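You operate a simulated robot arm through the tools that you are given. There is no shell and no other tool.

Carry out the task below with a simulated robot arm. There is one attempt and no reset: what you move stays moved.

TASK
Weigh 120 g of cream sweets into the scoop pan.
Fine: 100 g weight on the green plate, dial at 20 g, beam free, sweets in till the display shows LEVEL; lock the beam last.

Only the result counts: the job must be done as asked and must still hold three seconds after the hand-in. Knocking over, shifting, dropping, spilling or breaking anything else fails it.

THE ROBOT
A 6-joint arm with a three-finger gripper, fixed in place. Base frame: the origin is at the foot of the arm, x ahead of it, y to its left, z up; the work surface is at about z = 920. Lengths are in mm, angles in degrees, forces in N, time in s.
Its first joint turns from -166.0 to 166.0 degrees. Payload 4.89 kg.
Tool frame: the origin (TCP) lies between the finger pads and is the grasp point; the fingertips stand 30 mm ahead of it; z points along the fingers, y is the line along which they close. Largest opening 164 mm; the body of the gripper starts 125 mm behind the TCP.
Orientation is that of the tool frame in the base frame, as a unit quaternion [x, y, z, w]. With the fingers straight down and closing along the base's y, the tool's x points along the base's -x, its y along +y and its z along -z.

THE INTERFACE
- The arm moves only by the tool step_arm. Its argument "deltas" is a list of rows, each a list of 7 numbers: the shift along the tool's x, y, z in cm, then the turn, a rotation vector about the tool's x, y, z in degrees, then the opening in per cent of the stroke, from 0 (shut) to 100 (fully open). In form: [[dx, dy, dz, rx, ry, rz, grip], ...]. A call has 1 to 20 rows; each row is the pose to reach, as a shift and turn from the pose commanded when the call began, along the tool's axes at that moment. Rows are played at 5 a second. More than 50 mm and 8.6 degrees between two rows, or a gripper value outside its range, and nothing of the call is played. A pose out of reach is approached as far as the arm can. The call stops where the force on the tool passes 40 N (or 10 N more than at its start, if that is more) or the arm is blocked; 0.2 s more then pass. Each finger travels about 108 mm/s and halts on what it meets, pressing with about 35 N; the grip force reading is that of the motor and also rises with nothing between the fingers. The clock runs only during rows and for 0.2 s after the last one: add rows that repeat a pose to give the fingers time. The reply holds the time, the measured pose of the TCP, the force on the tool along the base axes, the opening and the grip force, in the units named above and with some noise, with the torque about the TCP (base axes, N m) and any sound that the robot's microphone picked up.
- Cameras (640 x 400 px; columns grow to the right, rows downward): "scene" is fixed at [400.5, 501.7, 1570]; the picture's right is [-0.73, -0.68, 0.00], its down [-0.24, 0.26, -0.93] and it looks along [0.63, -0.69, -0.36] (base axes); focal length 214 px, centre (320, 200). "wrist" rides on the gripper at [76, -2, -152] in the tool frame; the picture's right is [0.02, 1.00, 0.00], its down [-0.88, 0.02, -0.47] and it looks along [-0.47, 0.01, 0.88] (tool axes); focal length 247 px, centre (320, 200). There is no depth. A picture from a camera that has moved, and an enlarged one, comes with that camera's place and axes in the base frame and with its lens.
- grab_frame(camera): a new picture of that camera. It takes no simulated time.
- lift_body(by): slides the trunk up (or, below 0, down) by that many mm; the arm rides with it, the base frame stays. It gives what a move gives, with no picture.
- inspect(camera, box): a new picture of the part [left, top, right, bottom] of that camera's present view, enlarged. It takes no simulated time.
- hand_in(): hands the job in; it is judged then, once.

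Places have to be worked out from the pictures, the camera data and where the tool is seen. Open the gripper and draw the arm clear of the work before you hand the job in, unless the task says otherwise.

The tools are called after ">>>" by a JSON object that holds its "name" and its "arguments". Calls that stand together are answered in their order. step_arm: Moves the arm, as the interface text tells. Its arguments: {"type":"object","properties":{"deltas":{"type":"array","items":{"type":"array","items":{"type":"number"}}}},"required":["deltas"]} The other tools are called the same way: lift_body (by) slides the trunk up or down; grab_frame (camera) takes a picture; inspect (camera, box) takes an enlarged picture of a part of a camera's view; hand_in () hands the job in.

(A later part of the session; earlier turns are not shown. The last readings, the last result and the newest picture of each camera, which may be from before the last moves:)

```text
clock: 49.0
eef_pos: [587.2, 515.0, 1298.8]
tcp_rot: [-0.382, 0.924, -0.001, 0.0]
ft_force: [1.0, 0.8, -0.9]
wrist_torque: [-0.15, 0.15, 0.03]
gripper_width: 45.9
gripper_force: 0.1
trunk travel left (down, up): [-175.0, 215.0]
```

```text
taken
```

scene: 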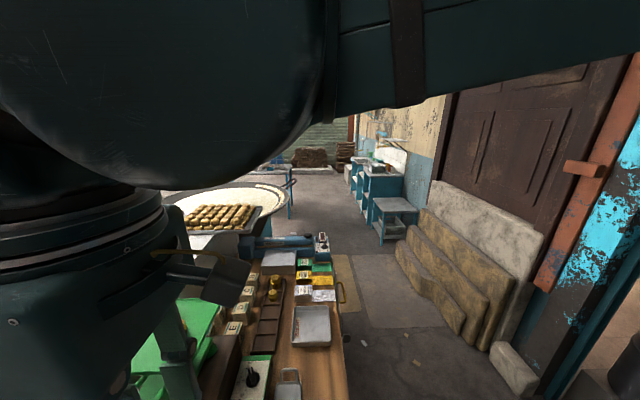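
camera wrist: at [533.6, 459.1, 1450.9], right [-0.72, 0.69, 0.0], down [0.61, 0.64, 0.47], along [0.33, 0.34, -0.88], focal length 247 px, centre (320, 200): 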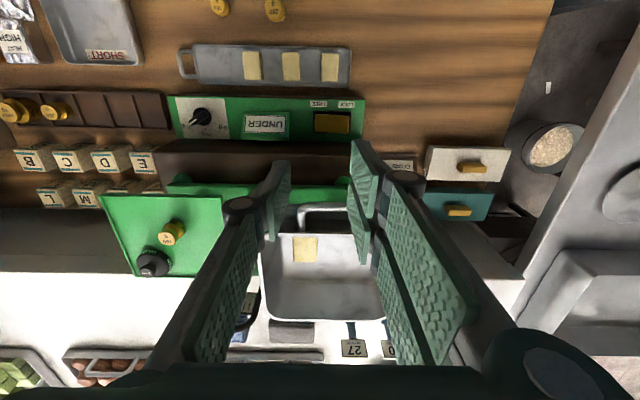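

I zoom in on the scoop pan and the sweets.

>>> {"name": "inspect", "arguments": {"camera": "wrist", "box": [240, 180, 410, 330]}}

>>> {"name": "inspect", "arguments": {"camera": "wrist", "box": [220, 35, 360, 95]}}

>>> {"name": "inspect", "arguments": {"camera": "wrist", "box": [90, 180, 290, 310]}}

```text
2.67 times, centred on (325, 255) of wrist
camera zoom: at [533.6, 459.1, 1450.9], right [-0.72, 0.69, 0.0], down [0.61, 0.64, 0.47], along [0.33, 0.34, -0.88], focal length 659 px, centre (307, 53)
```

zoom: 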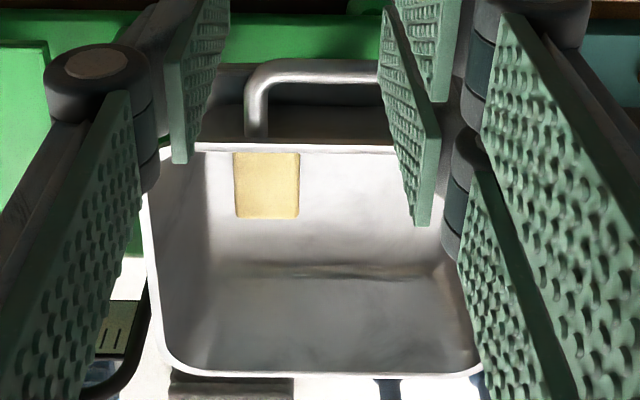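

```text
4.57 times, centred on (290, 65) of wrist
camera zoom: at [533.6, 459.1, 1450.9], right [-0.72, 0.69, 0.0], down [0.61, 0.64, 0.47], along [0.33, 0.34, -0.88], focal length 1129 px, centre (457, 817)
```

zoom: 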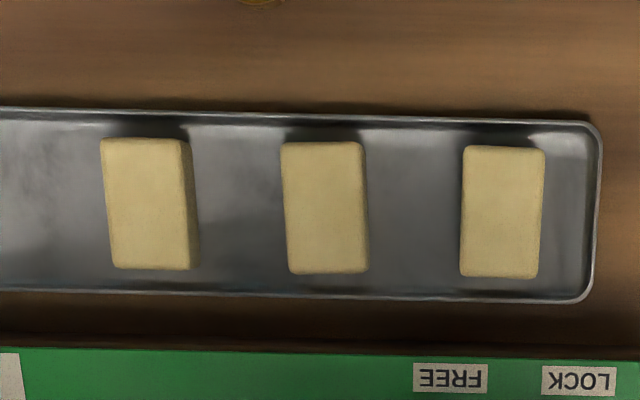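

```text
3.08 times, centred on (190, 245) of wrist
camera zoom: at [533.6, 459.1, 1450.9], right [-0.72, 0.69, 0.0], down [0.61, 0.64, 0.47], along [0.33, 0.34, -0.88], focal length 760 px, centre (720, 62)
```

zoom: 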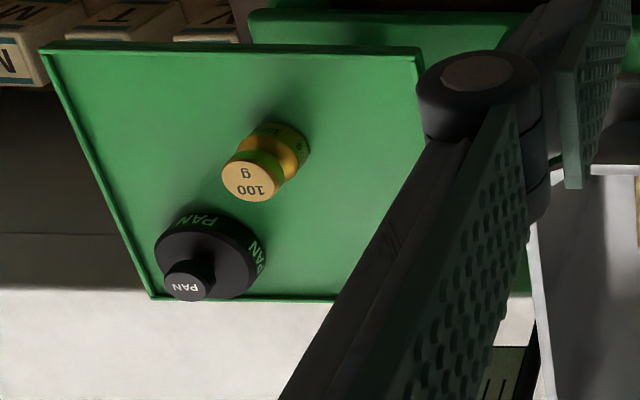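

All four pieces look equal (about 33×46 mm). I fetch the rightmost piece on the tray (n≈702, m≈−36), first moving over it at z≈1060.

>>> {"name": "step_arm", "arguments": {"deltas": [[3.9, 0.8, 0, 0, 0, 0, 30], [7.74, 1.55, 1, 0, 0, 0, 30], [7.74, 1.55, 5.8, 0, 0, 0, 30], [7.74, 1.55, 10.5, 0, 0, 0, 30], [7.74, 1.55, 15.2, 0, 0, 0, 30], [7.74, 1.55, 20, 0, 0, 0, 30], [7.74, 1.55, 23.9, 0, 0, 0, 30], [7.74, 1.55, 23.9, 0, 0, 0, 30]]}}

>>> {"name": "inspect", "arguments": {"camera": "wrist", "box": [250, 100, 390, 210]}}

>>> {"name": "grab_frame", "arguments": {"camera": "wrist"}}

```text
clock: 50.8
eef_pos: [520.5, 470.0, 1062.1]
tcp_rot: [-0.383, 0.924, 0.0, 0.001]
ft_force: [0.1, 0.4, 0.0]
wrist_torque: [-0.06, 0.04, 0.04]
gripper_width: 49.0
gripper_force: 0.1
trunk travel left (down, up): [-175.0, 215.0]
```

```text
3.64 times, centred on (320, 155) of wrist
camera zoom: at [466.8, 414.2, 1212.7], right [-0.72, 0.69, 0.0], down [0.61, 0.64, 0.47], along [0.33, 0.34, -0.88], focal length 898 px, centre (320, 364)
```

zoom: 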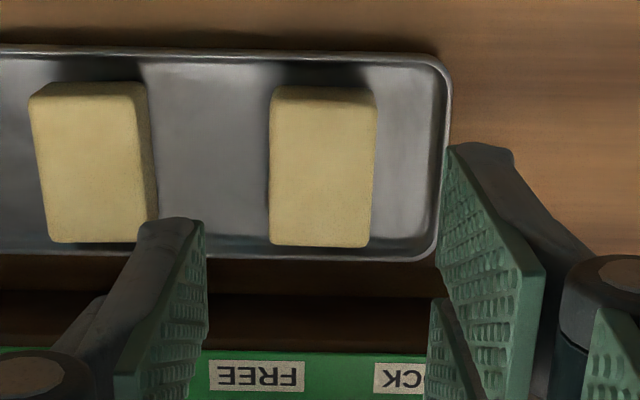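

```text
taken
camera wrist: at [466.8, 414.2, 1212.7], right [-0.72, 0.69, 0.0], down [0.61, 0.64, 0.47], along [0.33, 0.34, -0.88], focal length 247 px, centre (320, 200)
```

wrist: 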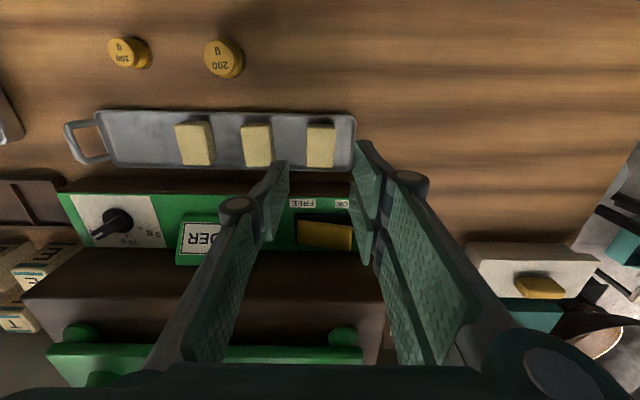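

The piece is centred between the fingers with its top at z≈940. I descend to TCP z≈961, with the tips just above the tray floor.

>>> {"name": "step_arm", "arguments": {"deltas": [[0, 0, 4, 0, 0, 0, 30], [0, 0, 7.5, 0, 0, 0, 30], [0, 0, 9.2, 0, 0, 0, 30], [0, 0, 10, 0, 0, 0, 30], [0, 0, 10, 0, 0, 0, 30]]}}

>>> {"name": "inspect", "arguments": {"camera": "wrist", "box": [250, 120, 390, 230]}}

```text
clock: 52.0
eef_pos: [519.7, 470.4, 962.2]
tcp_rot: [-0.383, 0.924, 0.0, 0.0]
ft_force: [-2.6, -1.2, 11.6]
wrist_torque: [-0.02, 0.57, 0.02]
gripper_width: 49.9
gripper_force: 0.9
trunk travel left (down, up): [-175.0, 215.0]
```

```text
3.64 times, centred on (320, 175) of wrist
camera zoom: at [466.3, 414.2, 1112.8], right [-0.72, 0.69, 0.0], down [0.61, 0.64, 0.47], along [0.33, 0.34, -0.88], focal length 898 px, centre (320, 291)
```

zoom: 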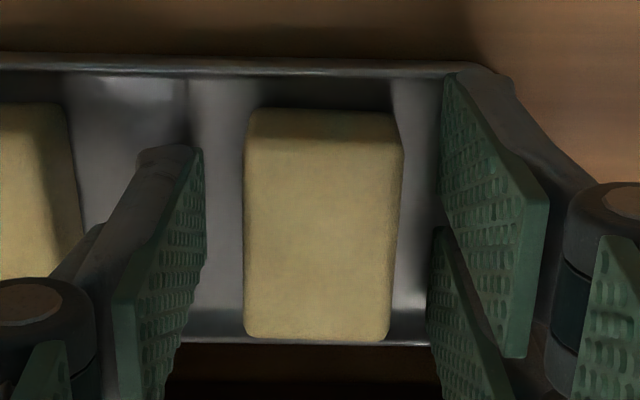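

There's a light touch of 12 N (likely the tray's end wall or floor). I rise 3 mm and close on the piece.

>>> {"name": "step_arm", "arguments": {"deltas": [[0, 0, -0.3, 0, 0, 0, 30], [0, 0, -0.3, 0, 0, 0, 25], [0, 0, -0.3, 0, 0, 0, 20], [0, 0, -0.3, 0, 0, 0, 16], [0, 0, -0.3, 0, 0, 0, 16], [0, 0, -0.3, 0, 0, 0, 16]]}}

>>> {"name": "inspect", "arguments": {"camera": "wrist", "box": [250, 120, 390, 230]}}

```text
clock: 53.4
eef_pos: [519.7, 469.7, 963.7]
tcp_rot: [-0.383, 0.924, 0.001, -0.001]
ft_force: [-0.1, 0.0, 0.2]
wrist_torque: [0.0, 0.0, 0.03]
gripper_width: 30.9
gripper_force: 35.3
trunk travel left (down, up): [-175.0, 215.0]
```

```text
3.64 times, centred on (320, 175) of wrist
camera zoom: at [466.8, 414.8, 1115.5], right [-0.72, 0.69, 0.0], down [0.61, 0.64, 0.47], along [0.33, 0.34, -0.88], focal length 898 px, centre (320, 291)
```

zoom: 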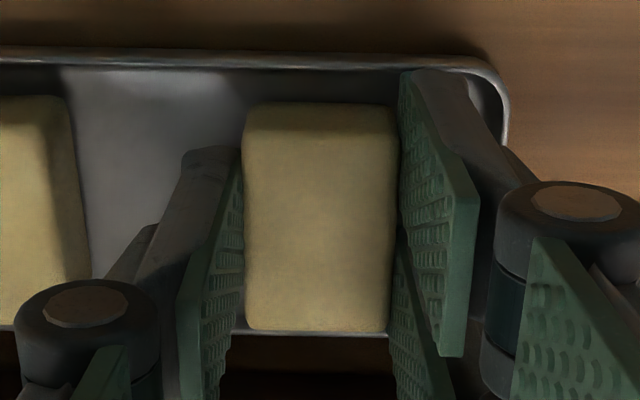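

The piece is gripped at 30.9 mm. I lift straight up to z≈1300.

>>> {"name": "step_arm", "arguments": {"deltas": [[0, 0, -2, 0, 0, 0, 16], [0, 0, -6, 0, 0, 0, 16], [0, 0, -10.5, 0, 0, 0, 16], [0, 0, -15, 0, 0, 0, 16], [0, 0, -19.5, 0, 0, 0, 16], [0, 0, -24, 0, 0, 0, 16], [0, 0, -28.5, 0, 0, 0, 16], [0, 0, -33.5, 0, 0, 0, 16], [0, 0, -33.5, 0, 0, 0, 16]]}}

>>> {"name": "grab_frame", "arguments": {"camera": "wrist"}}

```text
clock: 55.4
eef_pos: [519.6, 471.3, 1296.4]
tcp_rot: [-0.383, 0.924, 0.0, 0.0]
ft_force: [-0.6, -0.2, -0.4]
wrist_torque: [0.05, -0.05, -0.03]
gripper_width: 31.1
gripper_force: 35.3
trunk travel left (down, up): [-175.0, 215.0]
```

```text
taken
camera wrist: at [466.5, 414.7, 1448.8], right [-0.72, 0.69, 0.0], down [0.61, 0.64, 0.47], along [0.33, 0.34, -0.88], focal length 247 px, centre (320, 200)
```

wrist: 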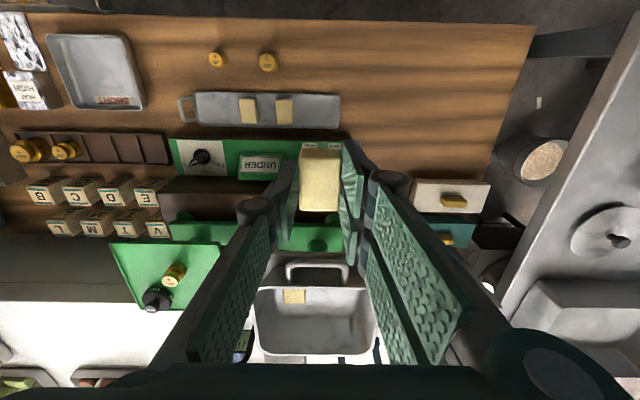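

The piece is held well. I move forward over the near part of the scoop and look.

>>> {"name": "step_arm", "arguments": {"deltas": [[-4.3, 0.3, 0, 0, 0, 0, 16], [-8.5, 0.6, 0, 0, 0, 0, 16], [-12.8, 0.9, 0, 0, 0, 0, 16], [-17, 1.2, 0, 0, 0, 0, 16], [-17, 1.2, 0, 0, 0, 0, 16]]}}

>>> {"name": "grab_frame", "arguments": {"camera": "wrist"}}

>>> {"name": "inspect", "arguments": {"camera": "wrist", "box": [220, 100, 450, 250]}}

```text
clock: 56.6
eef_pos: [633.6, 600.7, 1297.3]
tcp_rot: [-0.382, 0.924, 0.0, 0.0]
ft_force: [0.9, 1.7, -2.1]
wrist_torque: [-0.11, 0.14, 0.03]
gripper_width: 31.4
gripper_force: 35.1
trunk travel left (down, up): [-175.0, 215.0]
```

```text
taken
camera wrist: at [579.2, 544.6, 1449.5], right [-0.72, 0.69, 0.0], down [0.61, 0.64, 0.47], along [0.33, 0.34, -0.88], focal length 247 px, centre (320, 200)
```

wrist: 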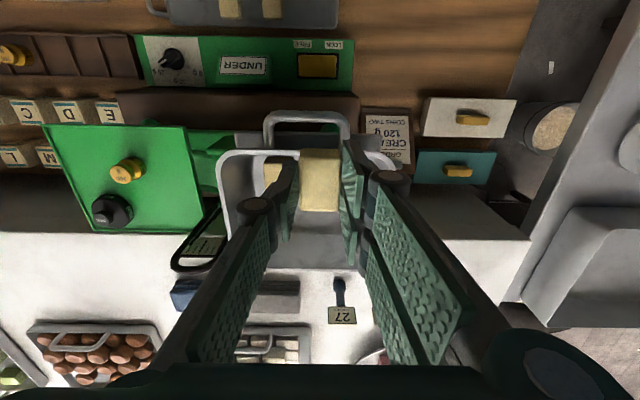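

```text
2.67 times, centred on (335, 175) of wrist
camera zoom: at [579.2, 544.6, 1449.5], right [-0.72, 0.69, 0.0], down [0.61, 0.64, 0.47], along [0.33, 0.34, -0.88], focal length 659 px, centre (280, 267)
```

zoom: 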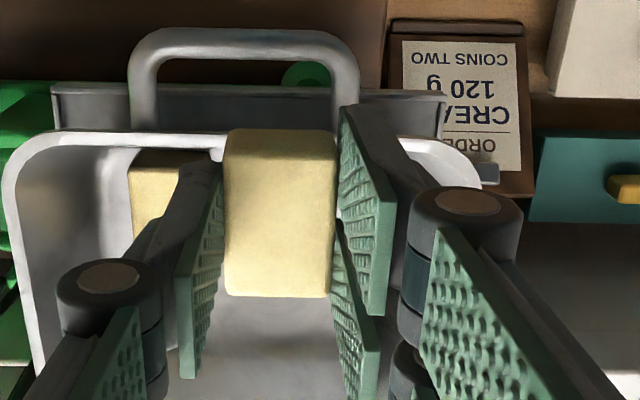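

From two views: the scoop rim is at z≈1231, the near rim at n≈864, the existing piece spans n 884–931, m −84…−52 with its top ≈1200, and the floor is about 1182, flat to n≈985. I'll set this piece on the free floor behind it at n≈957, m≈−42, so first I move above that spot.

>>> {"name": "step_arm", "arguments": {"deltas": [[-4.2, -0.9, 0, 0, 0, 0, 16], [-8.4, -1.87, 0, 0, 0, 0, 16], [-8.4, -1.87, 0, 0, 0, 0, 16], [-8.4, -1.87, 0, 0, 0, 0, 16]]}}

>>> {"name": "grab_frame", "arguments": {"camera": "wrist"}}

>>> {"name": "inspect", "arguments": {"camera": "wrist", "box": [200, 60, 450, 230]}}

>>> {"name": "grab_frame", "arguments": {"camera": "scene"}}

```text
clock: 57.6
eef_pos: [704.0, 645.5, 1298.1]
tcp_rot: [-0.383, 0.924, -0.001, -0.001]
ft_force: [0.5, -0.2, -0.6]
wrist_torque: [-0.05, 0.06, -0.02]
gripper_width: 31.2
gripper_force: 34.8
trunk travel left (down, up): [-175.0, 215.0]
```

```text
taken
camera wrist: at [650.7, 589.3, 1449.6], right [-0.72, 0.69, 0.0], down [0.61, 0.64, 0.47], along [0.33, 0.34, -0.88], focal length 247 px, centre (320, 200)
```

wrist: 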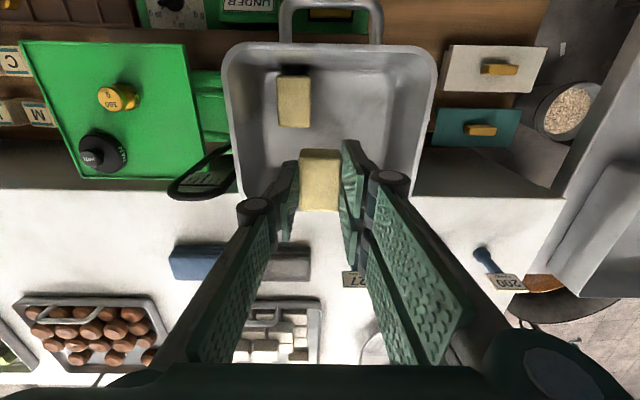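

```text
2.35 times, centred on (325, 145) of wrist
camera zoom: at [650.7, 589.3, 1449.6], right [-0.72, 0.69, 0.0], down [0.61, 0.64, 0.47], along [0.33, 0.34, -0.88], focal length 581 px, centre (308, 329)
```

zoom: 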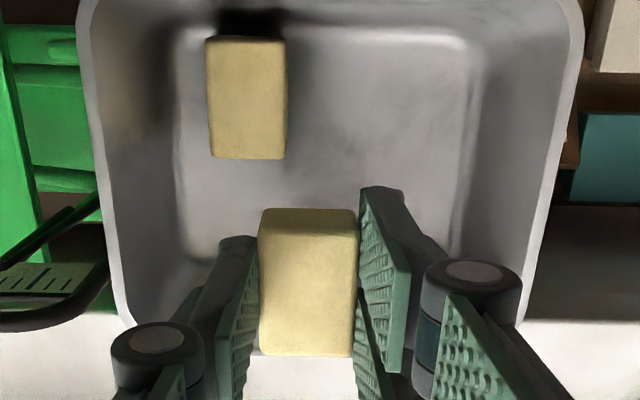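

```text
taken
```

scene: 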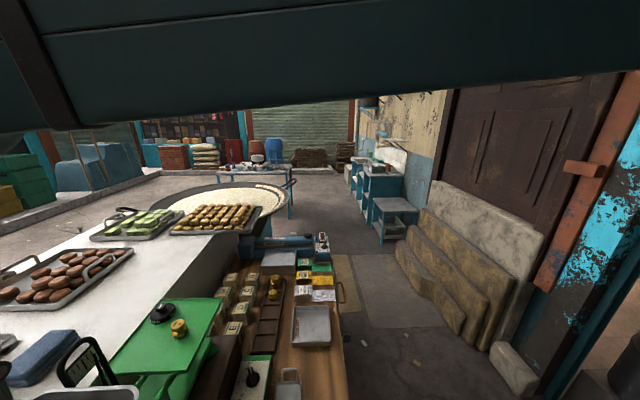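

This is a clear view: the scoop floor spans n 884–982, m −100…+30. I shift to n≈955, m≈−12, which leaves room for further pieces, and lower to TCP z≈1245.

>>> {"name": "step_arm", "arguments": {"deltas": [[0, 2.94, 0, 0, 0, 0, 16], [0, 2.94, 2.5, 0, 0, 0, 16], [0, 2.94, 5.3, 0, 0, 0, 16], [0, 2.94, 5.3, 0, 0, 0, 16]]}}

>>> {"name": "grab_frame", "arguments": {"camera": "wrist"}}

>>> {"name": "inspect", "arguments": {"camera": "wrist", "box": [180, 60, 450, 250]}}

```text
clock: 58.6
eef_pos: [684.7, 667.0, 1245.9]
tcp_rot: [-0.384, 0.924, -0.001, 0.0]
ft_force: [0.1, -0.8, -0.2]
wrist_torque: [-0.03, 0.04, -0.01]
gripper_width: 31.1
gripper_force: 34.7
trunk travel left (down, up): [-175.0, 215.0]
```

```text
taken
camera wrist: at [630.4, 610.5, 1396.6], right [-0.72, 0.69, 0.0], down [0.61, 0.64, 0.47], along [0.33, 0.34, -0.88], focal length 247 px, centre (320, 200)
```

wrist: 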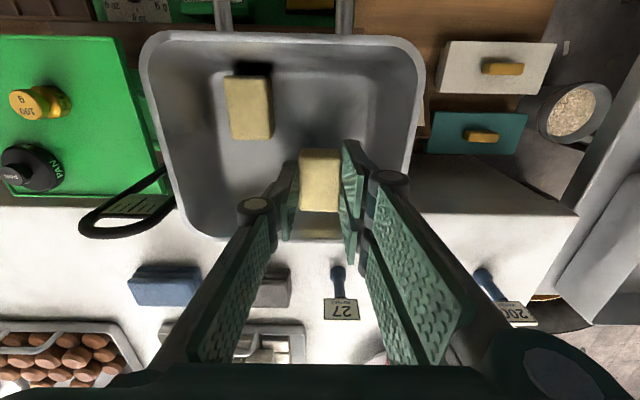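

```text
2.11 times, centred on (315, 155) of wrist
camera zoom: at [630.4, 610.5, 1396.6], right [-0.72, 0.69, 0.0], down [0.61, 0.64, 0.47], along [0.33, 0.34, -0.88], focal length 520 px, centre (330, 295)
```

zoom: 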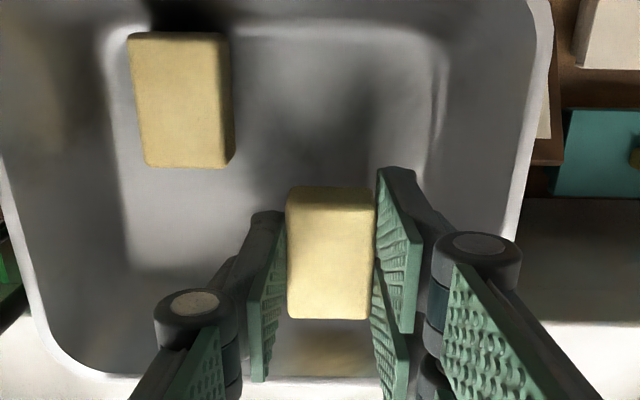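

By apparent widths, the held piece's top is about 15 mm above the one in the pan. I lower 13 mm and check.

>>> {"name": "step_arm", "arguments": {"deltas": [[0, 0, 0.7, 0, 0, 0, 16], [0, 0, 1.3, 0, 0, 0, 16], [0, 0, 1.3, 0, 0, 0, 16]]}}

>>> {"name": "inspect", "arguments": {"camera": "wrist", "box": [180, 60, 450, 250]}}

>>> {"name": "inspect", "arguments": {"camera": "scene", "box": [0, 280, 200, 400]}}

```text
clock: 59.4
eef_pos: [683.9, 666.3, 1231.4]
tcp_rot: [-0.382, 0.924, 0.001, -0.001]
ft_force: [1.1, 0.4, -0.2]
wrist_torque: [-0.04, -0.01, -0.02]
gripper_width: 30.8
gripper_force: 35.2
trunk travel left (down, up): [-175.0, 215.0]
```

```text
2.11 times, centred on (315, 155) of wrist
camera zoom: at [630.8, 610.4, 1383.8], right [-0.72, 0.69, 0.0], down [0.61, 0.64, 0.47], along [0.33, 0.34, -0.88], focal length 520 px, centre (330, 295)
```

zoom: 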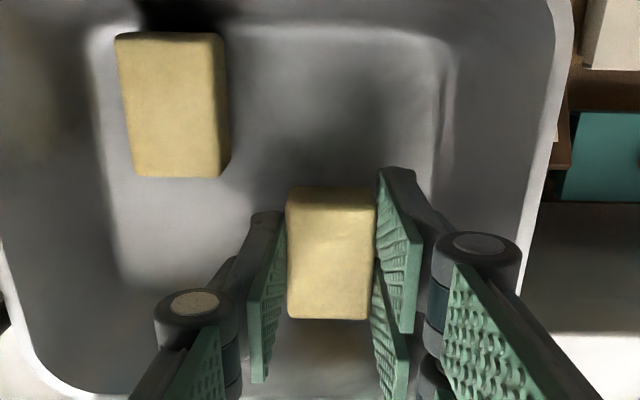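

```text
3.20 times, centred on (100, 340) of scene
camera zoom: at [400.5, 501.7, 1570.0], right [-0.73, -0.68, 0.0], down [-0.24, 0.26, -0.93], along [0.63, -0.69, -0.36], focal length 686 px, centre (1024, -248)
```

zoom: 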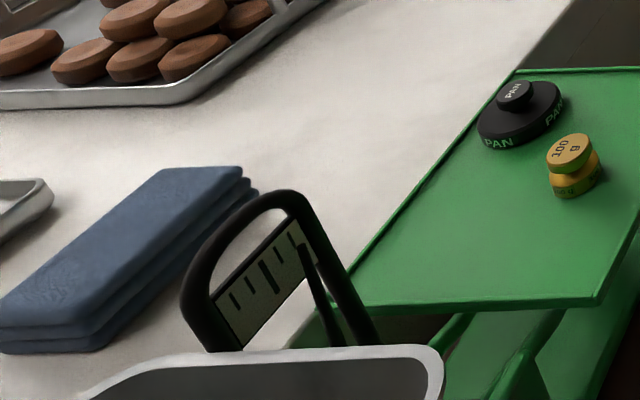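

Still a few mm of gap. I lower 4 mm more and open slightly to release.

>>> {"name": "step_arm", "arguments": {"deltas": [[0, 0, 0.4, 0, 0, 0, 16], [0, 0, 0.4, 0, 0, 0, 16], [0, 0, 0.4, 0, 0, 0, 20], [0, 0, 0.4, 0, 0, 0, 23], [0, 0, 0.4, 0, 0, 0, 26], [0, 0, 0.4, 0, 0, 0, 26]]}}

>>> {"name": "inspect", "arguments": {"camera": "wrist", "box": [180, 60, 450, 250]}}

```text
clock: 60.8
eef_pos: [684.1, 666.4, 1228.4]
tcp_rot: [-0.383, 0.924, 0.0, 0.0]
ft_force: [0.0, -0.1, 0.3]
wrist_torque: [-0.01, -0.04, 0.01]
gripper_width: 42.7
gripper_force: 0.0
trunk travel left (down, up): [-175.0, 215.0]
```

```text
2.11 times, centred on (315, 155) of wrist
camera zoom: at [630.9, 610.3, 1379.9], right [-0.72, 0.69, 0.0], down [0.61, 0.64, 0.47], along [0.33, 0.34, -0.88], focal length 520 px, centre (330, 295)
```

zoom: 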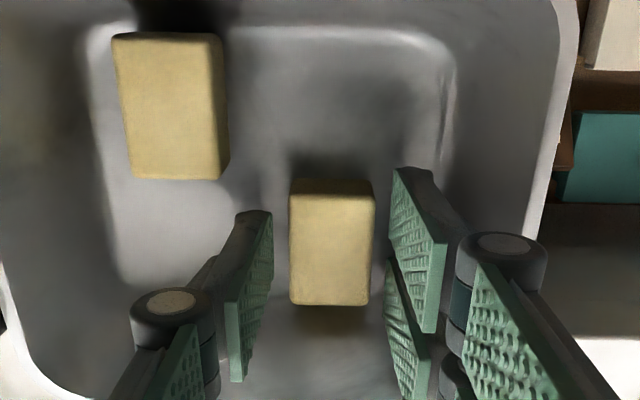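

The piece is in the pan. I rise and go back towards the tray, above the middle piece, to read the display on the way.

>>> {"name": "step_arm", "arguments": {"deltas": [[0, 0, -3.5, 0, 0, 0, 26], [0, 0, -7.2, 0, 0, 0, 28], [4.2, -1.5, -7.2, 0, 0, 0, 30], [8.4, -3.1, -7.2, 0, 0, 0, 30], [12.6, -4.6, -7.2, 0, 0, 0, 30], [16.8, -6.2, -7.2, 0, 0, 0, 30], [21, -7.7, -7.2, 0, 0, 0, 30], [25.1, -9.26, -7.2, 0, 0, 0, 30], [25.1, -9.26, -7.2, 0, 0, 0, 30]]}}

>>> {"name": "grab_frame", "arguments": {"camera": "wrist"}}

>>> {"name": "inspect", "arguments": {"camera": "wrist", "box": [180, 80, 420, 330]}}

```text
clock: 62.8
eef_pos: [570.5, 421.5, 1300.1]
tcp_rot: [-0.383, 0.924, 0.0, 0.0]
ft_force: [-0.7, -0.2, -0.5]
wrist_torque: [0.14, -0.12, -0.01]
gripper_width: 49.3
gripper_force: 0.1
trunk travel left (down, up): [-175.0, 215.0]
```

```text
taken
camera wrist: at [516.9, 365.9, 1452.2], right [-0.72, 0.69, 0.0], down [0.61, 0.64, 0.47], along [0.33, 0.34, -0.88], focal length 247 px, centre (320, 200)
```

wrist: 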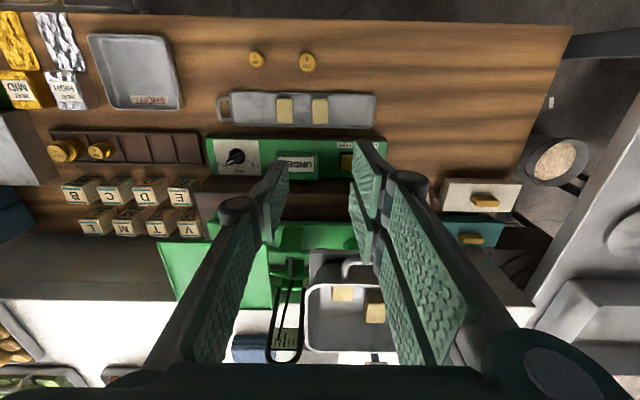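

```text
1.60 times, centred on (300, 205) of wrist
camera zoom: at [516.9, 365.9, 1452.2], right [-0.72, 0.69, 0.0], down [0.61, 0.64, 0.47], along [0.33, 0.34, -0.88], focal length 395 px, centre (352, 192)
```

zoom: 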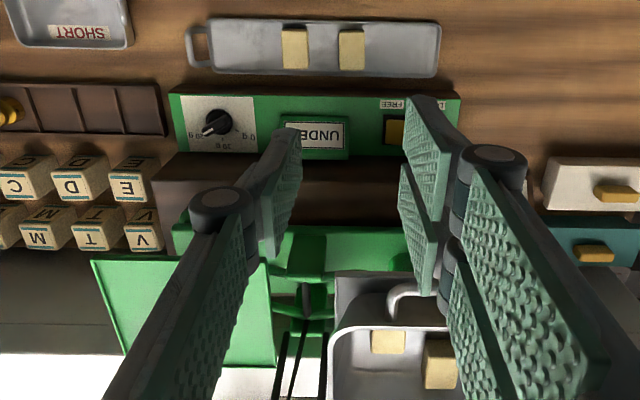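

It still shows UNDER with two pieces in. I'm above the middle piece, so I descend to z≈1062 and check alignment.

>>> {"name": "step_arm", "arguments": {"deltas": [[0, 0, 4.8, 0, 0, 0, 30], [0, 0, 9.6, 0, 0, 0, 30], [0, 0, 14.4, 0, 0, 0, 30], [0, 0, 19.2, 0, 0, 0, 30], [0, 0, 23.8, 0, 0, 0, 30], [0, 0, 23.8, 0, 0, 0, 30]]}}

>>> {"name": "inspect", "arguments": {"camera": "wrist", "box": [250, 100, 390, 210]}}

```text
clock: 64.2
eef_pos: [571.9, 423.9, 1061.8]
tcp_rot: [-0.383, 0.924, 0.0, 0.0]
ft_force: [0.0, 0.2, -0.3]
wrist_torque: [-0.05, 0.07, 0.0]
gripper_width: 49.1
gripper_force: 0.2
trunk travel left (down, up): [-175.0, 215.0]
```

```text
3.64 times, centred on (320, 155) of wrist
camera zoom: at [518.2, 368.0, 1214.1], right [-0.72, 0.69, 0.0], down [0.61, 0.64, 0.47], along [0.33, 0.34, -0.88], focal length 898 px, centre (320, 364)
```

zoom: 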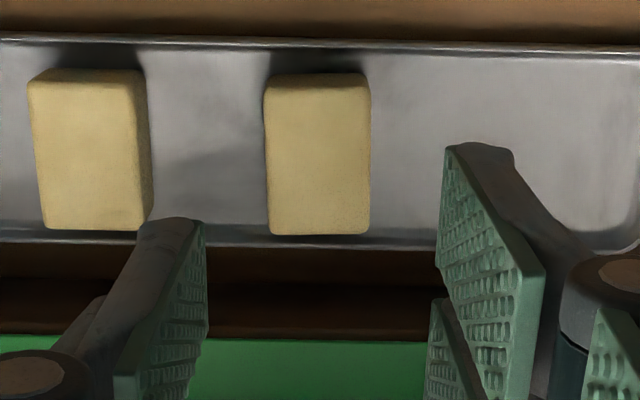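

The piece is 3-4 mm closer to the robot than the TCP. I correct by 3.5 mm, descend and grip.

>>> {"name": "step_arm", "arguments": {"deltas": [[0.2, -0.1, 3, 0, 0, 0, 30], [0.35, -0.15, 6.5, 0, 0, 0, 29], [0.35, -0.15, 9, 0, 0, 0, 28], [0.35, -0.15, 9.75, 0, 0, 0, 28], [0.35, -0.15, 9.75, 0, 0, 0, 28]]}}

>>> {"name": "step_arm", "arguments": {"deltas": [[0, 0, 0, 0, 0, 0, 24], [0, 0, 0, 0, 0, 0, 19], [0, 0, 0, 0, 0, 0, 16], [0, 0, 0, 0, 0, 0, 16], [0, 0, 0, 0, 0, 0, 16]]}}

>>> {"name": "inspect", "arguments": {"camera": "wrist", "box": [250, 120, 390, 230]}}

```text
clock: 65.4
eef_pos: [571.7, 420.4, 965.8]
tcp_rot: [-0.383, 0.924, 0.0, 0.0]
ft_force: [-0.1, 0.7, 0.2]
wrist_torque: [-0.05, 0.06, -0.02]
gripper_width: 45.9
gripper_force: 0.1
trunk travel left (down, up): [-175.0, 215.0]
```

```text
clock: 66.6
eef_pos: [570.7, 419.8, 966.5]
tcp_rot: [-0.383, 0.924, 0.001, 0.0]
ft_force: [0.6, 0.6, -0.5]
wrist_torque: [0.01, 0.0, -0.01]
gripper_width: 31.1
gripper_force: 34.8
trunk travel left (down, up): [-175.0, 215.0]
```

```text
3.64 times, centred on (320, 175) of wrist
camera zoom: at [517.2, 364.4, 1117.6], right [-0.72, 0.69, 0.0], down [0.61, 0.64, 0.47], along [0.33, 0.34, -0.88], focal length 898 px, centre (320, 291)
```

zoom: 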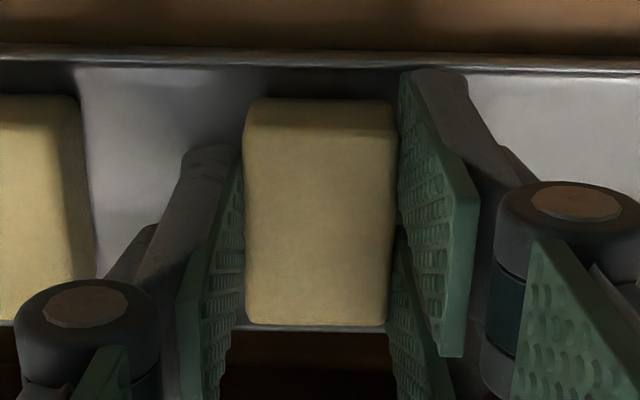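

Gripped (31.1 mm). I lift and carry it to above the scoop's front-right spot (n≈907, m≈−12).

>>> {"name": "step_arm", "arguments": {"deltas": [[0, 0, -2, 0, 0, 0, 16], [0, 0, -6, 0, 0, 0, 16], [0, 0, -10.5, 0, 0, 0, 16], [0, 0, -15, 0, 0, 0, 16], [0, 0, -19.5, 0, 0, 0, 16], [0, 0, -24, 0, 0, 0, 16], [0, 0, -28.5, 0, 0, 0, 16], [0, 0, -33.4, 0, 0, 0, 16], [0, 0, -33.4, 0, 0, 0, 16]]}}

>>> {"name": "step_arm", "arguments": {"deltas": [[-3.5, 1.6, 0, 0, 0, 0, 16], [-7, 3.2, 0, 0, 0, 0, 16], [-10.5, 4.8, 0, 0, 0, 0, 16], [-14, 6.4, 0, 0, 0, 0, 16], [-17.5, 8, 0, 0, 0, 0, 16], [-20.6, 9.4, 0, 0, 0, 0, 16], [-20.6, 9.4, 0, 0, 0, 0, 16], [-20.6, 9.4, 0, 0, 0, 0, 16]]}}

>>> {"name": "grab_frame", "arguments": {"camera": "wrist"}}

>>> {"name": "inspect", "arguments": {"camera": "wrist", "box": [200, 100, 450, 270]}}

```text
clock: 68.6
eef_pos: [569.3, 419.0, 1300.5]
tcp_rot: [-0.383, 0.924, 0.0, 0.0]
ft_force: [1.1, -0.4, 0.0]
wrist_torque: [0.03, -0.05, 0.0]
gripper_width: 31.1
gripper_force: 35.2
trunk travel left (down, up): [-175.0, 215.0]
```

```text
clock: 70.4
eef_pos: [650.4, 632.5, 1299.7]
tcp_rot: [-0.382, 0.924, 0.0, 0.0]
ft_force: [0.2, -0.2, -1.2]
wrist_torque: [-0.09, -0.02, 0.01]
gripper_width: 31.0
gripper_force: 35.2
trunk travel left (down, up): [-175.0, 215.0]
```

```text
taken
camera wrist: at [597.0, 576.6, 1451.7], right [-0.72, 0.69, 0.0], down [0.61, 0.64, 0.47], along [0.33, 0.34, -0.88], focal length 247 px, centre (320, 200)
```

wrist: 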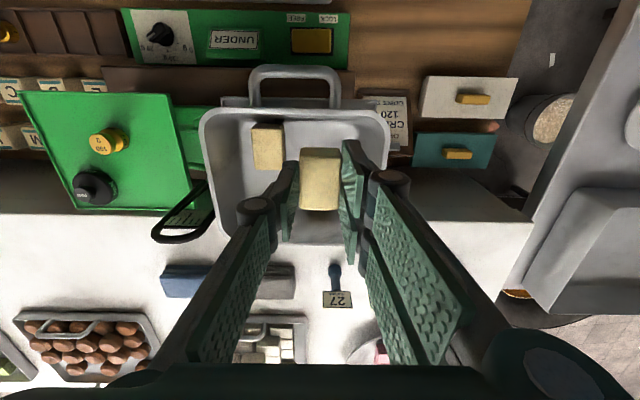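

```text
2.35 times, centred on (325, 185) of wrist
camera zoom: at [597.0, 576.6, 1451.7], right [-0.72, 0.69, 0.0], down [0.61, 0.64, 0.47], along [0.33, 0.34, -0.88], focal length 581 px, centre (308, 235)
```

zoom: 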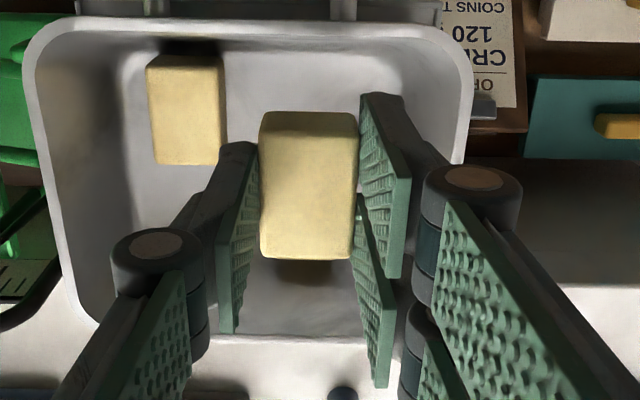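

I'm above the spot. I lower to TCP z≈1246 and check against pieces A and B.

>>> {"name": "step_arm", "arguments": {"deltas": [[0, 0, 2.7, 0, 0, 0, 16], [0, 0, 5.2, 0, 0, 0, 16], [0, 0, 5.2, 0, 0, 0, 16]]}}

>>> {"name": "inspect", "arguments": {"camera": "wrist", "box": [190, 80, 450, 250]}}

```text
clock: 71.2
eef_pos: [651.4, 631.6, 1245.8]
tcp_rot: [-0.383, 0.924, -0.001, 0.001]
ft_force: [0.6, 1.2, -0.8]
wrist_torque: [-0.05, 0.07, -0.04]
gripper_width: 31.3
gripper_force: 35.4
trunk travel left (down, up): [-175.0, 215.0]
```

```text
2.35 times, centred on (320, 165) of wrist
camera zoom: at [597.1, 576.2, 1398.9], right [-0.72, 0.69, 0.0], down [0.61, 0.64, 0.47], along [0.33, 0.34, -0.88], focal length 581 px, centre (320, 282)
```

zoom: 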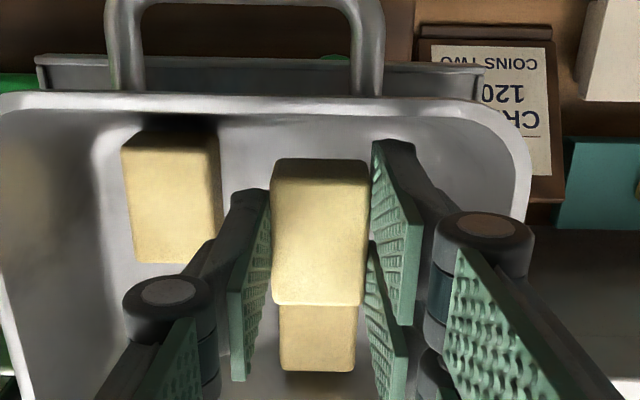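

Piece B shows just beyond the held piece. I lower 14 mm more, shift 1 mm back, and release.

>>> {"name": "step_arm", "arguments": {"deltas": [[0.1, 0, 0.7, 0, 0, 0, 16], [0.1, 0, 1.4, 0, 0, 0, 16], [0.1, 0, 1.4, 0, 0, 0, 16]]}}

>>> {"name": "inspect", "arguments": {"camera": "wrist", "box": [190, 80, 450, 250]}}

```text
clock: 72.0
eef_pos: [649.2, 631.0, 1233.3]
tcp_rot: [-0.382, 0.924, 0.0, 0.0]
ft_force: [0.9, 0.1, -1.5]
wrist_torque: [-0.03, 0.02, -0.02]
gripper_width: 31.2
gripper_force: 35.4
trunk travel left (down, up): [-175.0, 215.0]
```

```text
2.35 times, centred on (320, 165) of wrist
camera zoom: at [595.9, 575.0, 1385.1], right [-0.72, 0.69, 0.0], down [0.61, 0.64, 0.47], along [0.33, 0.34, -0.88], focal length 581 px, centre (320, 282)
```

zoom: 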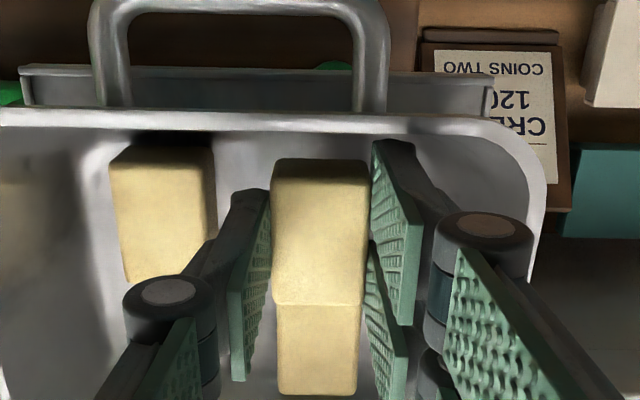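

C's far edge is about 2 mm clear of B, and it's about level with its neighbours. Releasing.

>>> {"name": "step_arm", "arguments": {"deltas": [[0, 0, 0.2, 0, 0, 0, 16], [0, 0, 0.2, 0, 0, 0, 20], [0, 0, 0.2, 0, 0, 0, 23], [0, 0, 0.2, 0, 0, 0, 26], [0, 0, 0.2, 0, 0, 0, 26]]}}

>>> {"name": "grab_frame", "arguments": {"camera": "wrist"}}

>>> {"name": "inspect", "arguments": {"camera": "wrist", "box": [190, 80, 450, 250]}}

```text
clock: 73.2
eef_pos: [648.4, 631.0, 1231.4]
tcp_rot: [-0.383, 0.924, 0.001, 0.0]
ft_force: [0.4, 0.4, 0.8]
wrist_torque: [0.03, 0.0, 0.0]
gripper_width: 42.4
gripper_force: 0.2
trunk travel left (down, up): [-175.0, 215.0]
```

```text
taken
camera wrist: at [596.0, 575.0, 1383.2], right [-0.72, 0.69, 0.0], down [0.61, 0.64, 0.47], along [0.33, 0.34, -0.88], focal length 247 px, centre (320, 200)
```

wrist: 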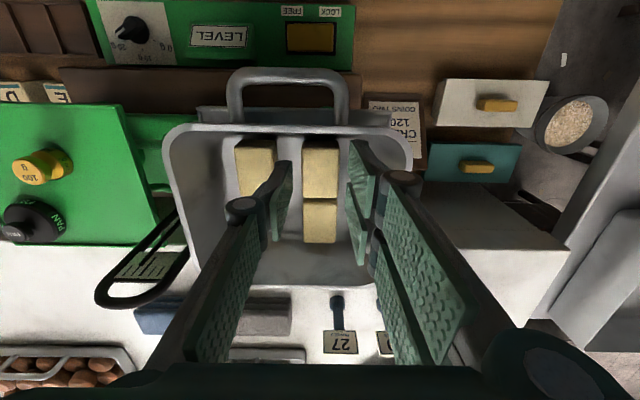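

```text
2.35 times, centred on (320, 165) of wrist
camera zoom: at [596.0, 575.0, 1383.2], right [-0.72, 0.69, 0.0], down [0.61, 0.64, 0.47], along [0.33, 0.34, -0.88], focal length 581 px, centre (320, 282)
```

zoom: 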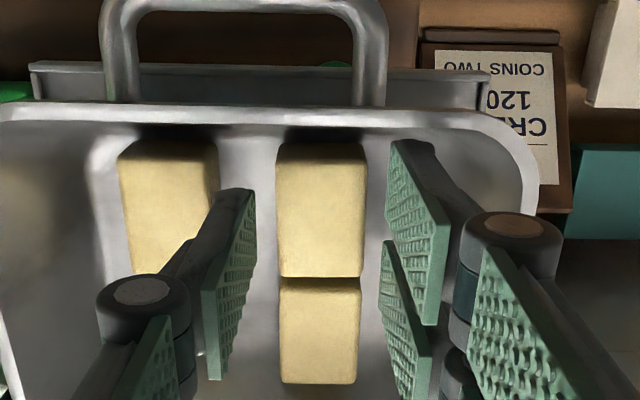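

The display shows LEVEL with three pieces. I rise straight out and confirm that it holds with nothing touching the pan.

>>> {"name": "step_arm", "arguments": {"deltas": [[0, 0, -2, 0, 0, 0, 26], [0, 0, -5, 0, 0, 0, 26], [0, 0, -7.5, 0, 0, 0, 26], [0, 0, -7.5, 0, 0, 0, 26], [0, 0, -7.5, 0, 0, 0, 26], [0, 0, -7.5, 0, 0, 0, 26]]}}

>>> {"name": "grab_frame", "arguments": {"camera": "wrist"}}

>>> {"name": "inspect", "arguments": {"camera": "wrist", "box": [100, 0, 360, 170]}}

```text
clock: 74.6
eef_pos: [649.9, 631.4, 1306.8]
tcp_rot: [-0.383, 0.924, 0.0, 0.0]
ft_force: [1.1, -0.5, 0.3]
wrist_torque: [-0.03, 0.01, 0.01]
gripper_width: 42.7
gripper_force: 0.1
trunk travel left (down, up): [-175.0, 215.0]
```

```text
taken
camera wrist: at [596.2, 575.1, 1458.1], right [-0.72, 0.69, 0.0], down [0.61, 0.64, 0.47], along [0.33, 0.34, -0.88], focal length 247 px, centre (320, 200)
```

wrist: 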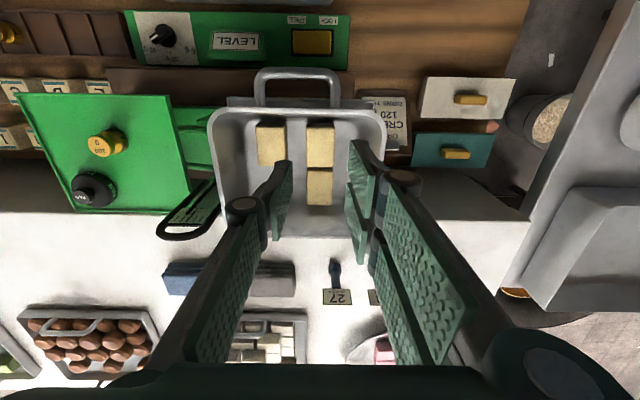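

```text
2.35 times, centred on (230, 85) of wrist
camera zoom: at [596.2, 575.1, 1458.1], right [-0.72, 0.69, 0.0], down [0.61, 0.64, 0.47], along [0.33, 0.34, -0.88], focal length 581 px, centre (532, 471)
```

zoom: 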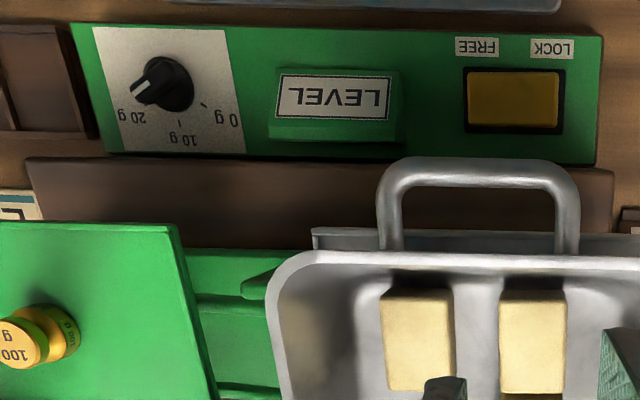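

LEVEL holds, so 3 × 40 g = 120 g is in the pan. Now to lock the beam: I back off, close the gripper, tilt 20° away, and hover before the LOCK end (m≈−4).

>>> {"name": "step_arm", "arguments": {"deltas": [[4, 0.2, 0, 0, 0, 0, 20], [8, 0.4, 0, 0, 0, 0, 10], [12, 0.6, 0, 0, 0, 0, 0], [15.9, 0.9, 0, 0, 0, 0, 0], [15.9, 0.9, 4.7, 0, 0, 0, 0], [15.9, 0.9, 9.4, 0, 0, 0, 0], [15.9, 0.9, 14.2, 0, 0, 0, 0], [15.9, 0.9, 14.2, 0, -6.7, 0, 0], [15.9, 0.9, 14.2, 0, -13.4, 0, 0], [15.9, 0.9, 14.2, 0, -20, 0, 0], [15.9, 0.9, 14.2, 0, -20, 0, 0]]}}

>>> {"name": "grab_frame", "arguments": {"camera": "wrist"}}

>>> {"name": "inspect", "arguments": {"camera": "wrist", "box": [180, 70, 400, 210]}}

```text
clock: 77.0
eef_pos: [529.6, 524.3, 1164.1]
tcp_rot: [-0.376, 0.91, 0.066, 0.161]
ft_force: [-0.5, 0.3, 0.5]
wrist_torque: [0.02, -0.07, -0.02]
gripper_width: 0.1
gripper_force: 35.5
trunk travel left (down, up): [-175.0, 215.0]
```

```text
taken
camera wrist: at [443.0, 434.7, 1280.6], right [-0.72, 0.69, -0.01], down [0.46, 0.48, 0.75], along [0.52, 0.54, -0.66], focal length 247 px, centre (320, 200)
```

wrist: 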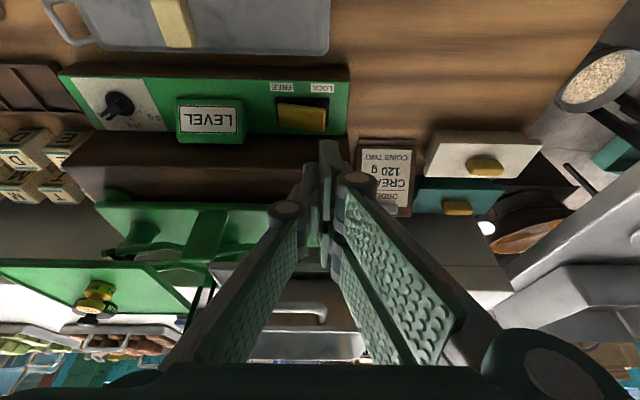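

```text
2.86 times, centred on (290, 140) of wrist
camera zoom: at [443.0, 434.7, 1280.6], right [-0.72, 0.69, -0.01], down [0.46, 0.48, 0.75], along [0.52, 0.54, -0.66], focal length 706 px, centre (406, 371)
```

zoom: 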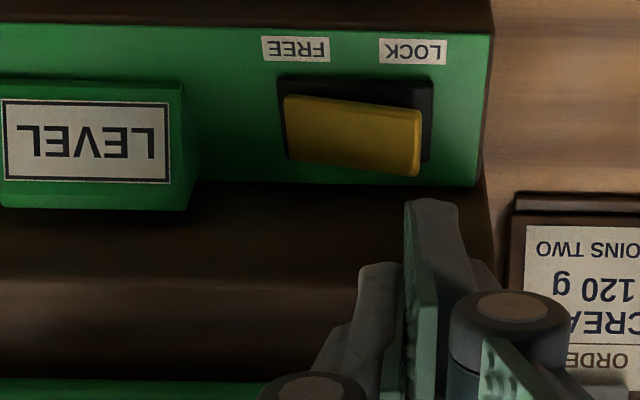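

The LOCK end is raised and lines up with the fingers. I go down to hover over it.

>>> {"name": "step_arm", "arguments": {"deltas": [[0.4, 0, 4.3, 0, 0, 0, 0], [0.8, 0, 8.7, 0, 0, 0, 0], [1.17, 0, 13.04, 0, 0, 0, 0], [1.17, 0, 13.04, 0, 0, 0, 0]]}}

>>> {"name": "inspect", "arguments": {"camera": "wrist", "box": [140, 90, 400, 230]}}

```text
clock: 78.0
eef_pos: [554.1, 550.3, 1036.4]
tcp_rot: [-0.377, 0.91, 0.066, 0.16]
ft_force: [0.7, 0.0, 0.3]
wrist_torque: [-0.06, 0.06, -0.03]
gripper_width: 0.0
gripper_force: 34.9
trunk travel left (down, up): [-175.0, 215.0]
```

```text
2.46 times, centred on (270, 160) of wrist
camera zoom: at [466.8, 460.8, 1153.0], right [-0.72, 0.69, -0.01], down [0.46, 0.48, 0.75], along [0.52, 0.53, -0.67], focal length 608 px, centre (443, 298)
```

zoom: 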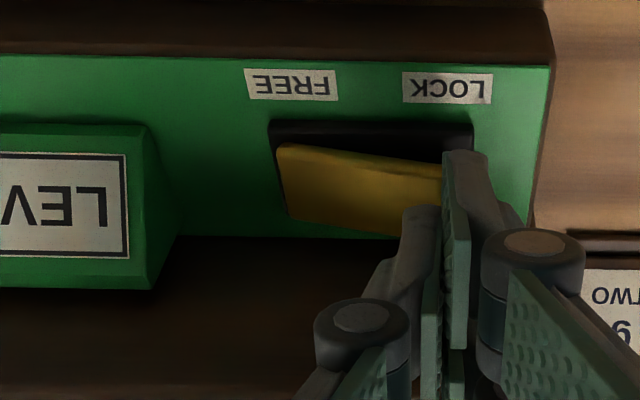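

Now I press down as before: toggling took place around TCP z≈1017.

>>> {"name": "step_arm", "arguments": {"deltas": [[0.17, 0, 0.47, 0, 0, 0, 0], [0.34, 0, 0.94, 0, 0, 0, 0], [0.5, 0, 1.4, 0, 0, 0, 0], [0.5, 0, 1.4, 0, 0, 0, 0]]}}

>>> {"name": "step_arm", "arguments": {"deltas": [[0.07, 0, 0.19, 0, 0, 0, 0], [0.14, 0, 0.38, 0, 0, 0, 0], [0.14, 0, 0.38, 0, 0, 0, 0]]}}

>>> {"name": "inspect", "arguments": {"camera": "wrist", "box": [140, 90, 400, 230]}}

```text
clock: 79.0
eef_pos: [553.6, 550.1, 1022.9]
tcp_rot: [-0.377, 0.91, 0.067, 0.16]
ft_force: [0.6, -0.4, -0.6]
wrist_torque: [-0.02, 0.0, 0.02]
gripper_width: 0.2
gripper_force: 35.0
trunk travel left (down, up): [-175.0, 215.0]
```

```text
clock: 79.8
eef_pos: [553.4, 549.9, 1018.7]
tcp_rot: [-0.376, 0.91, 0.066, 0.16]
ft_force: [-7.7, 9.4, 5.4]
wrist_torque: [0.21, 0.14, -0.08]
gripper_width: 0.0
gripper_force: 35.1
trunk travel left (down, up): [-175.0, 215.0]
```

```text
2.46 times, centred on (270, 160) of wrist
camera zoom: at [466.2, 460.4, 1135.4], right [-0.72, 0.69, -0.01], down [0.46, 0.48, 0.75], along [0.52, 0.53, -0.67], focal length 608 px, centre (443, 298)
```

zoom: 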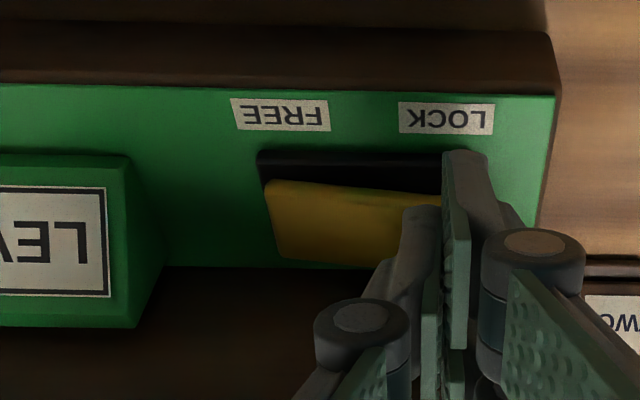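

The fingers are on the LOCK end. 4 mm more should toggle it.

>>> {"name": "step_arm", "arguments": {"deltas": [[0.07, 0, 0.19, 0, 0, 0, 0], [0.14, 0, 0.38, 0, 0, 0, 0], [0.14, 0, 0.38, 0, 0, 0, 0]]}}

>>> {"name": "inspect", "arguments": {"camera": "wrist", "box": [100, 90, 400, 250]}}

```text
clock: 80.6
eef_pos: [553.9, 548.6, 1015.3]
tcp_rot: [-0.377, 0.91, 0.066, 0.16]
ft_force: [0.0, 1.4, 0.2]
wrist_torque: [0.01, 0.04, 0.01]
gripper_width: 0.1
gripper_force: 35.0
trunk travel left (down, up): [-175.0, 215.0]
```

```text
2.13 times, centred on (250, 170) of wrist
camera zoom: at [466.9, 459.6, 1131.1], right [-0.72, 0.69, -0.01], down [0.46, 0.48, 0.75], along [0.52, 0.53, -0.67], focal length 527 px, centre (469, 264)
```

zoom: 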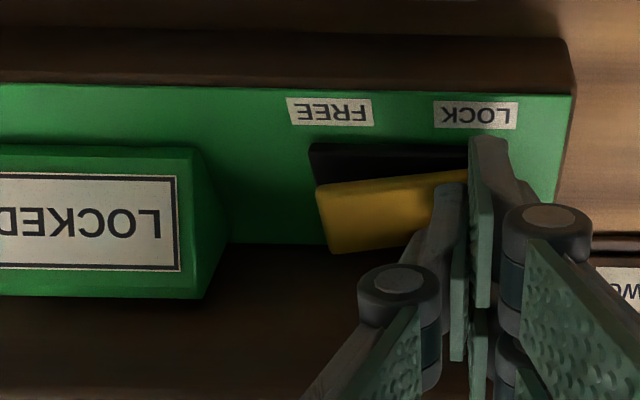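

The display shows LOCKED. I withdraw straight up, move back, untilt and open the gripper.

>>> {"name": "step_arm", "arguments": {"deltas": [[-1.4, 0, -3.8, 0, 0, 0, 0], [-3, 0, -8.3, 0, 0, 0, 0], [-4.6, 0, -12.6, 0, 0, 0, 0], [-6.2, 0, -17, 0, 0, 0, 0], [-7.8, 0, -21.4, 0, 0, 0, 0], [-9.4, 0, -25.8, 0, 0, 0, 0], [-9.7, 0, -26.8, 0, 6.7, 0, 0], [-9.7, 0, -26.8, 0, 13.4, 0, 0], [-9.7, 0, -26.8, 0, 20, 0, 0], [-9.7, 0, -26.8, 0, 20, 0, 0]]}}

>>> {"name": "step_arm", "arguments": {"deltas": [[4, 0, 0, 0, 0, 0, 20], [8, 0, 0, 0, 0, 0, 40], [11, 0, 0, 0, 0, 0, 60], [11, -4, 0, 0, 0, 0, 80], [11, -8, 0, 0, 0, 0, 100], [11, -12, 0, 0, 0, 0, 100], [11, -12, 0, 0, 0, 0, 100], [11, -12, 0, 0, 0, 0, 100]]}}

>>> {"name": "grab_frame", "arguments": {"camera": "wrist"}}

>>> {"name": "inspect", "arguments": {"camera": "wrist", "box": [180, 120, 420, 330]}}

>>> {"name": "grab_frame", "arguments": {"camera": "scene"}}

```text
clock: 82.8
eef_pos: [554.4, 550.7, 1300.1]
tcp_rot: [-0.383, 0.924, 0.0, -0.001]
ft_force: [0.0, 1.0, -0.4]
wrist_torque: [-0.12, 0.12, -0.01]
gripper_width: 0.2
gripper_force: 34.7
trunk travel left (down, up): [-175.0, 215.0]
```

```text
clock: 84.6
eef_pos: [561.0, 386.6, 1298.4]
tcp_rot: [-0.383, 0.924, 0.0, 0.0]
ft_force: [0.0, -0.7, 0.2]
wrist_torque: [0.09, 0.04, 0.02]
gripper_width: 163.8
gripper_force: 0.1
trunk travel left (down, up): [-175.0, 215.0]
```

```text
taken
camera wrist: at [508.0, 329.4, 1451.0], right [-0.72, 0.69, 0.0], down [0.61, 0.64, 0.47], along [0.33, 0.34, -0.88], focal length 247 px, centre (320, 200)
```

wrist: 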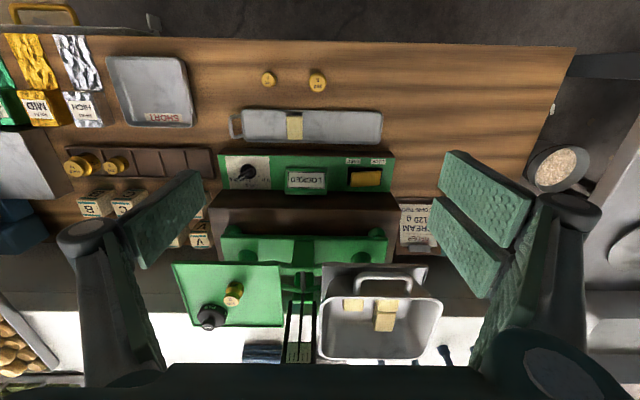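

```text
1.90 times, centred on (300, 225) of wrist
camera zoom: at [508.0, 329.4, 1451.0], right [-0.72, 0.69, 0.0], down [0.61, 0.64, 0.47], along [0.33, 0.34, -0.88], focal length 470 px, centre (358, 152)
```

zoom: 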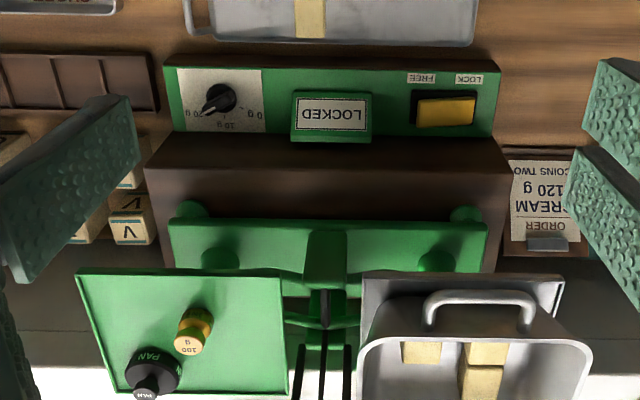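

```text
taken
```

scene: 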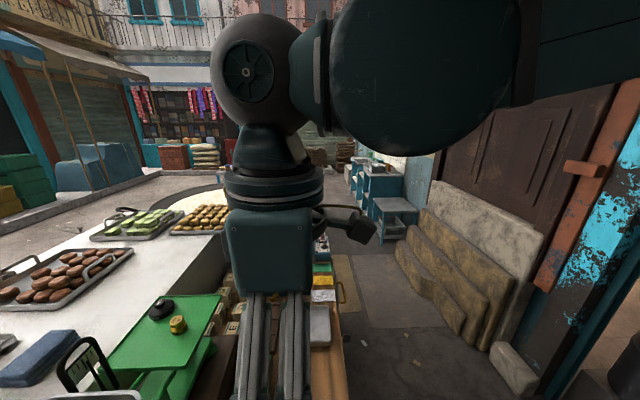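

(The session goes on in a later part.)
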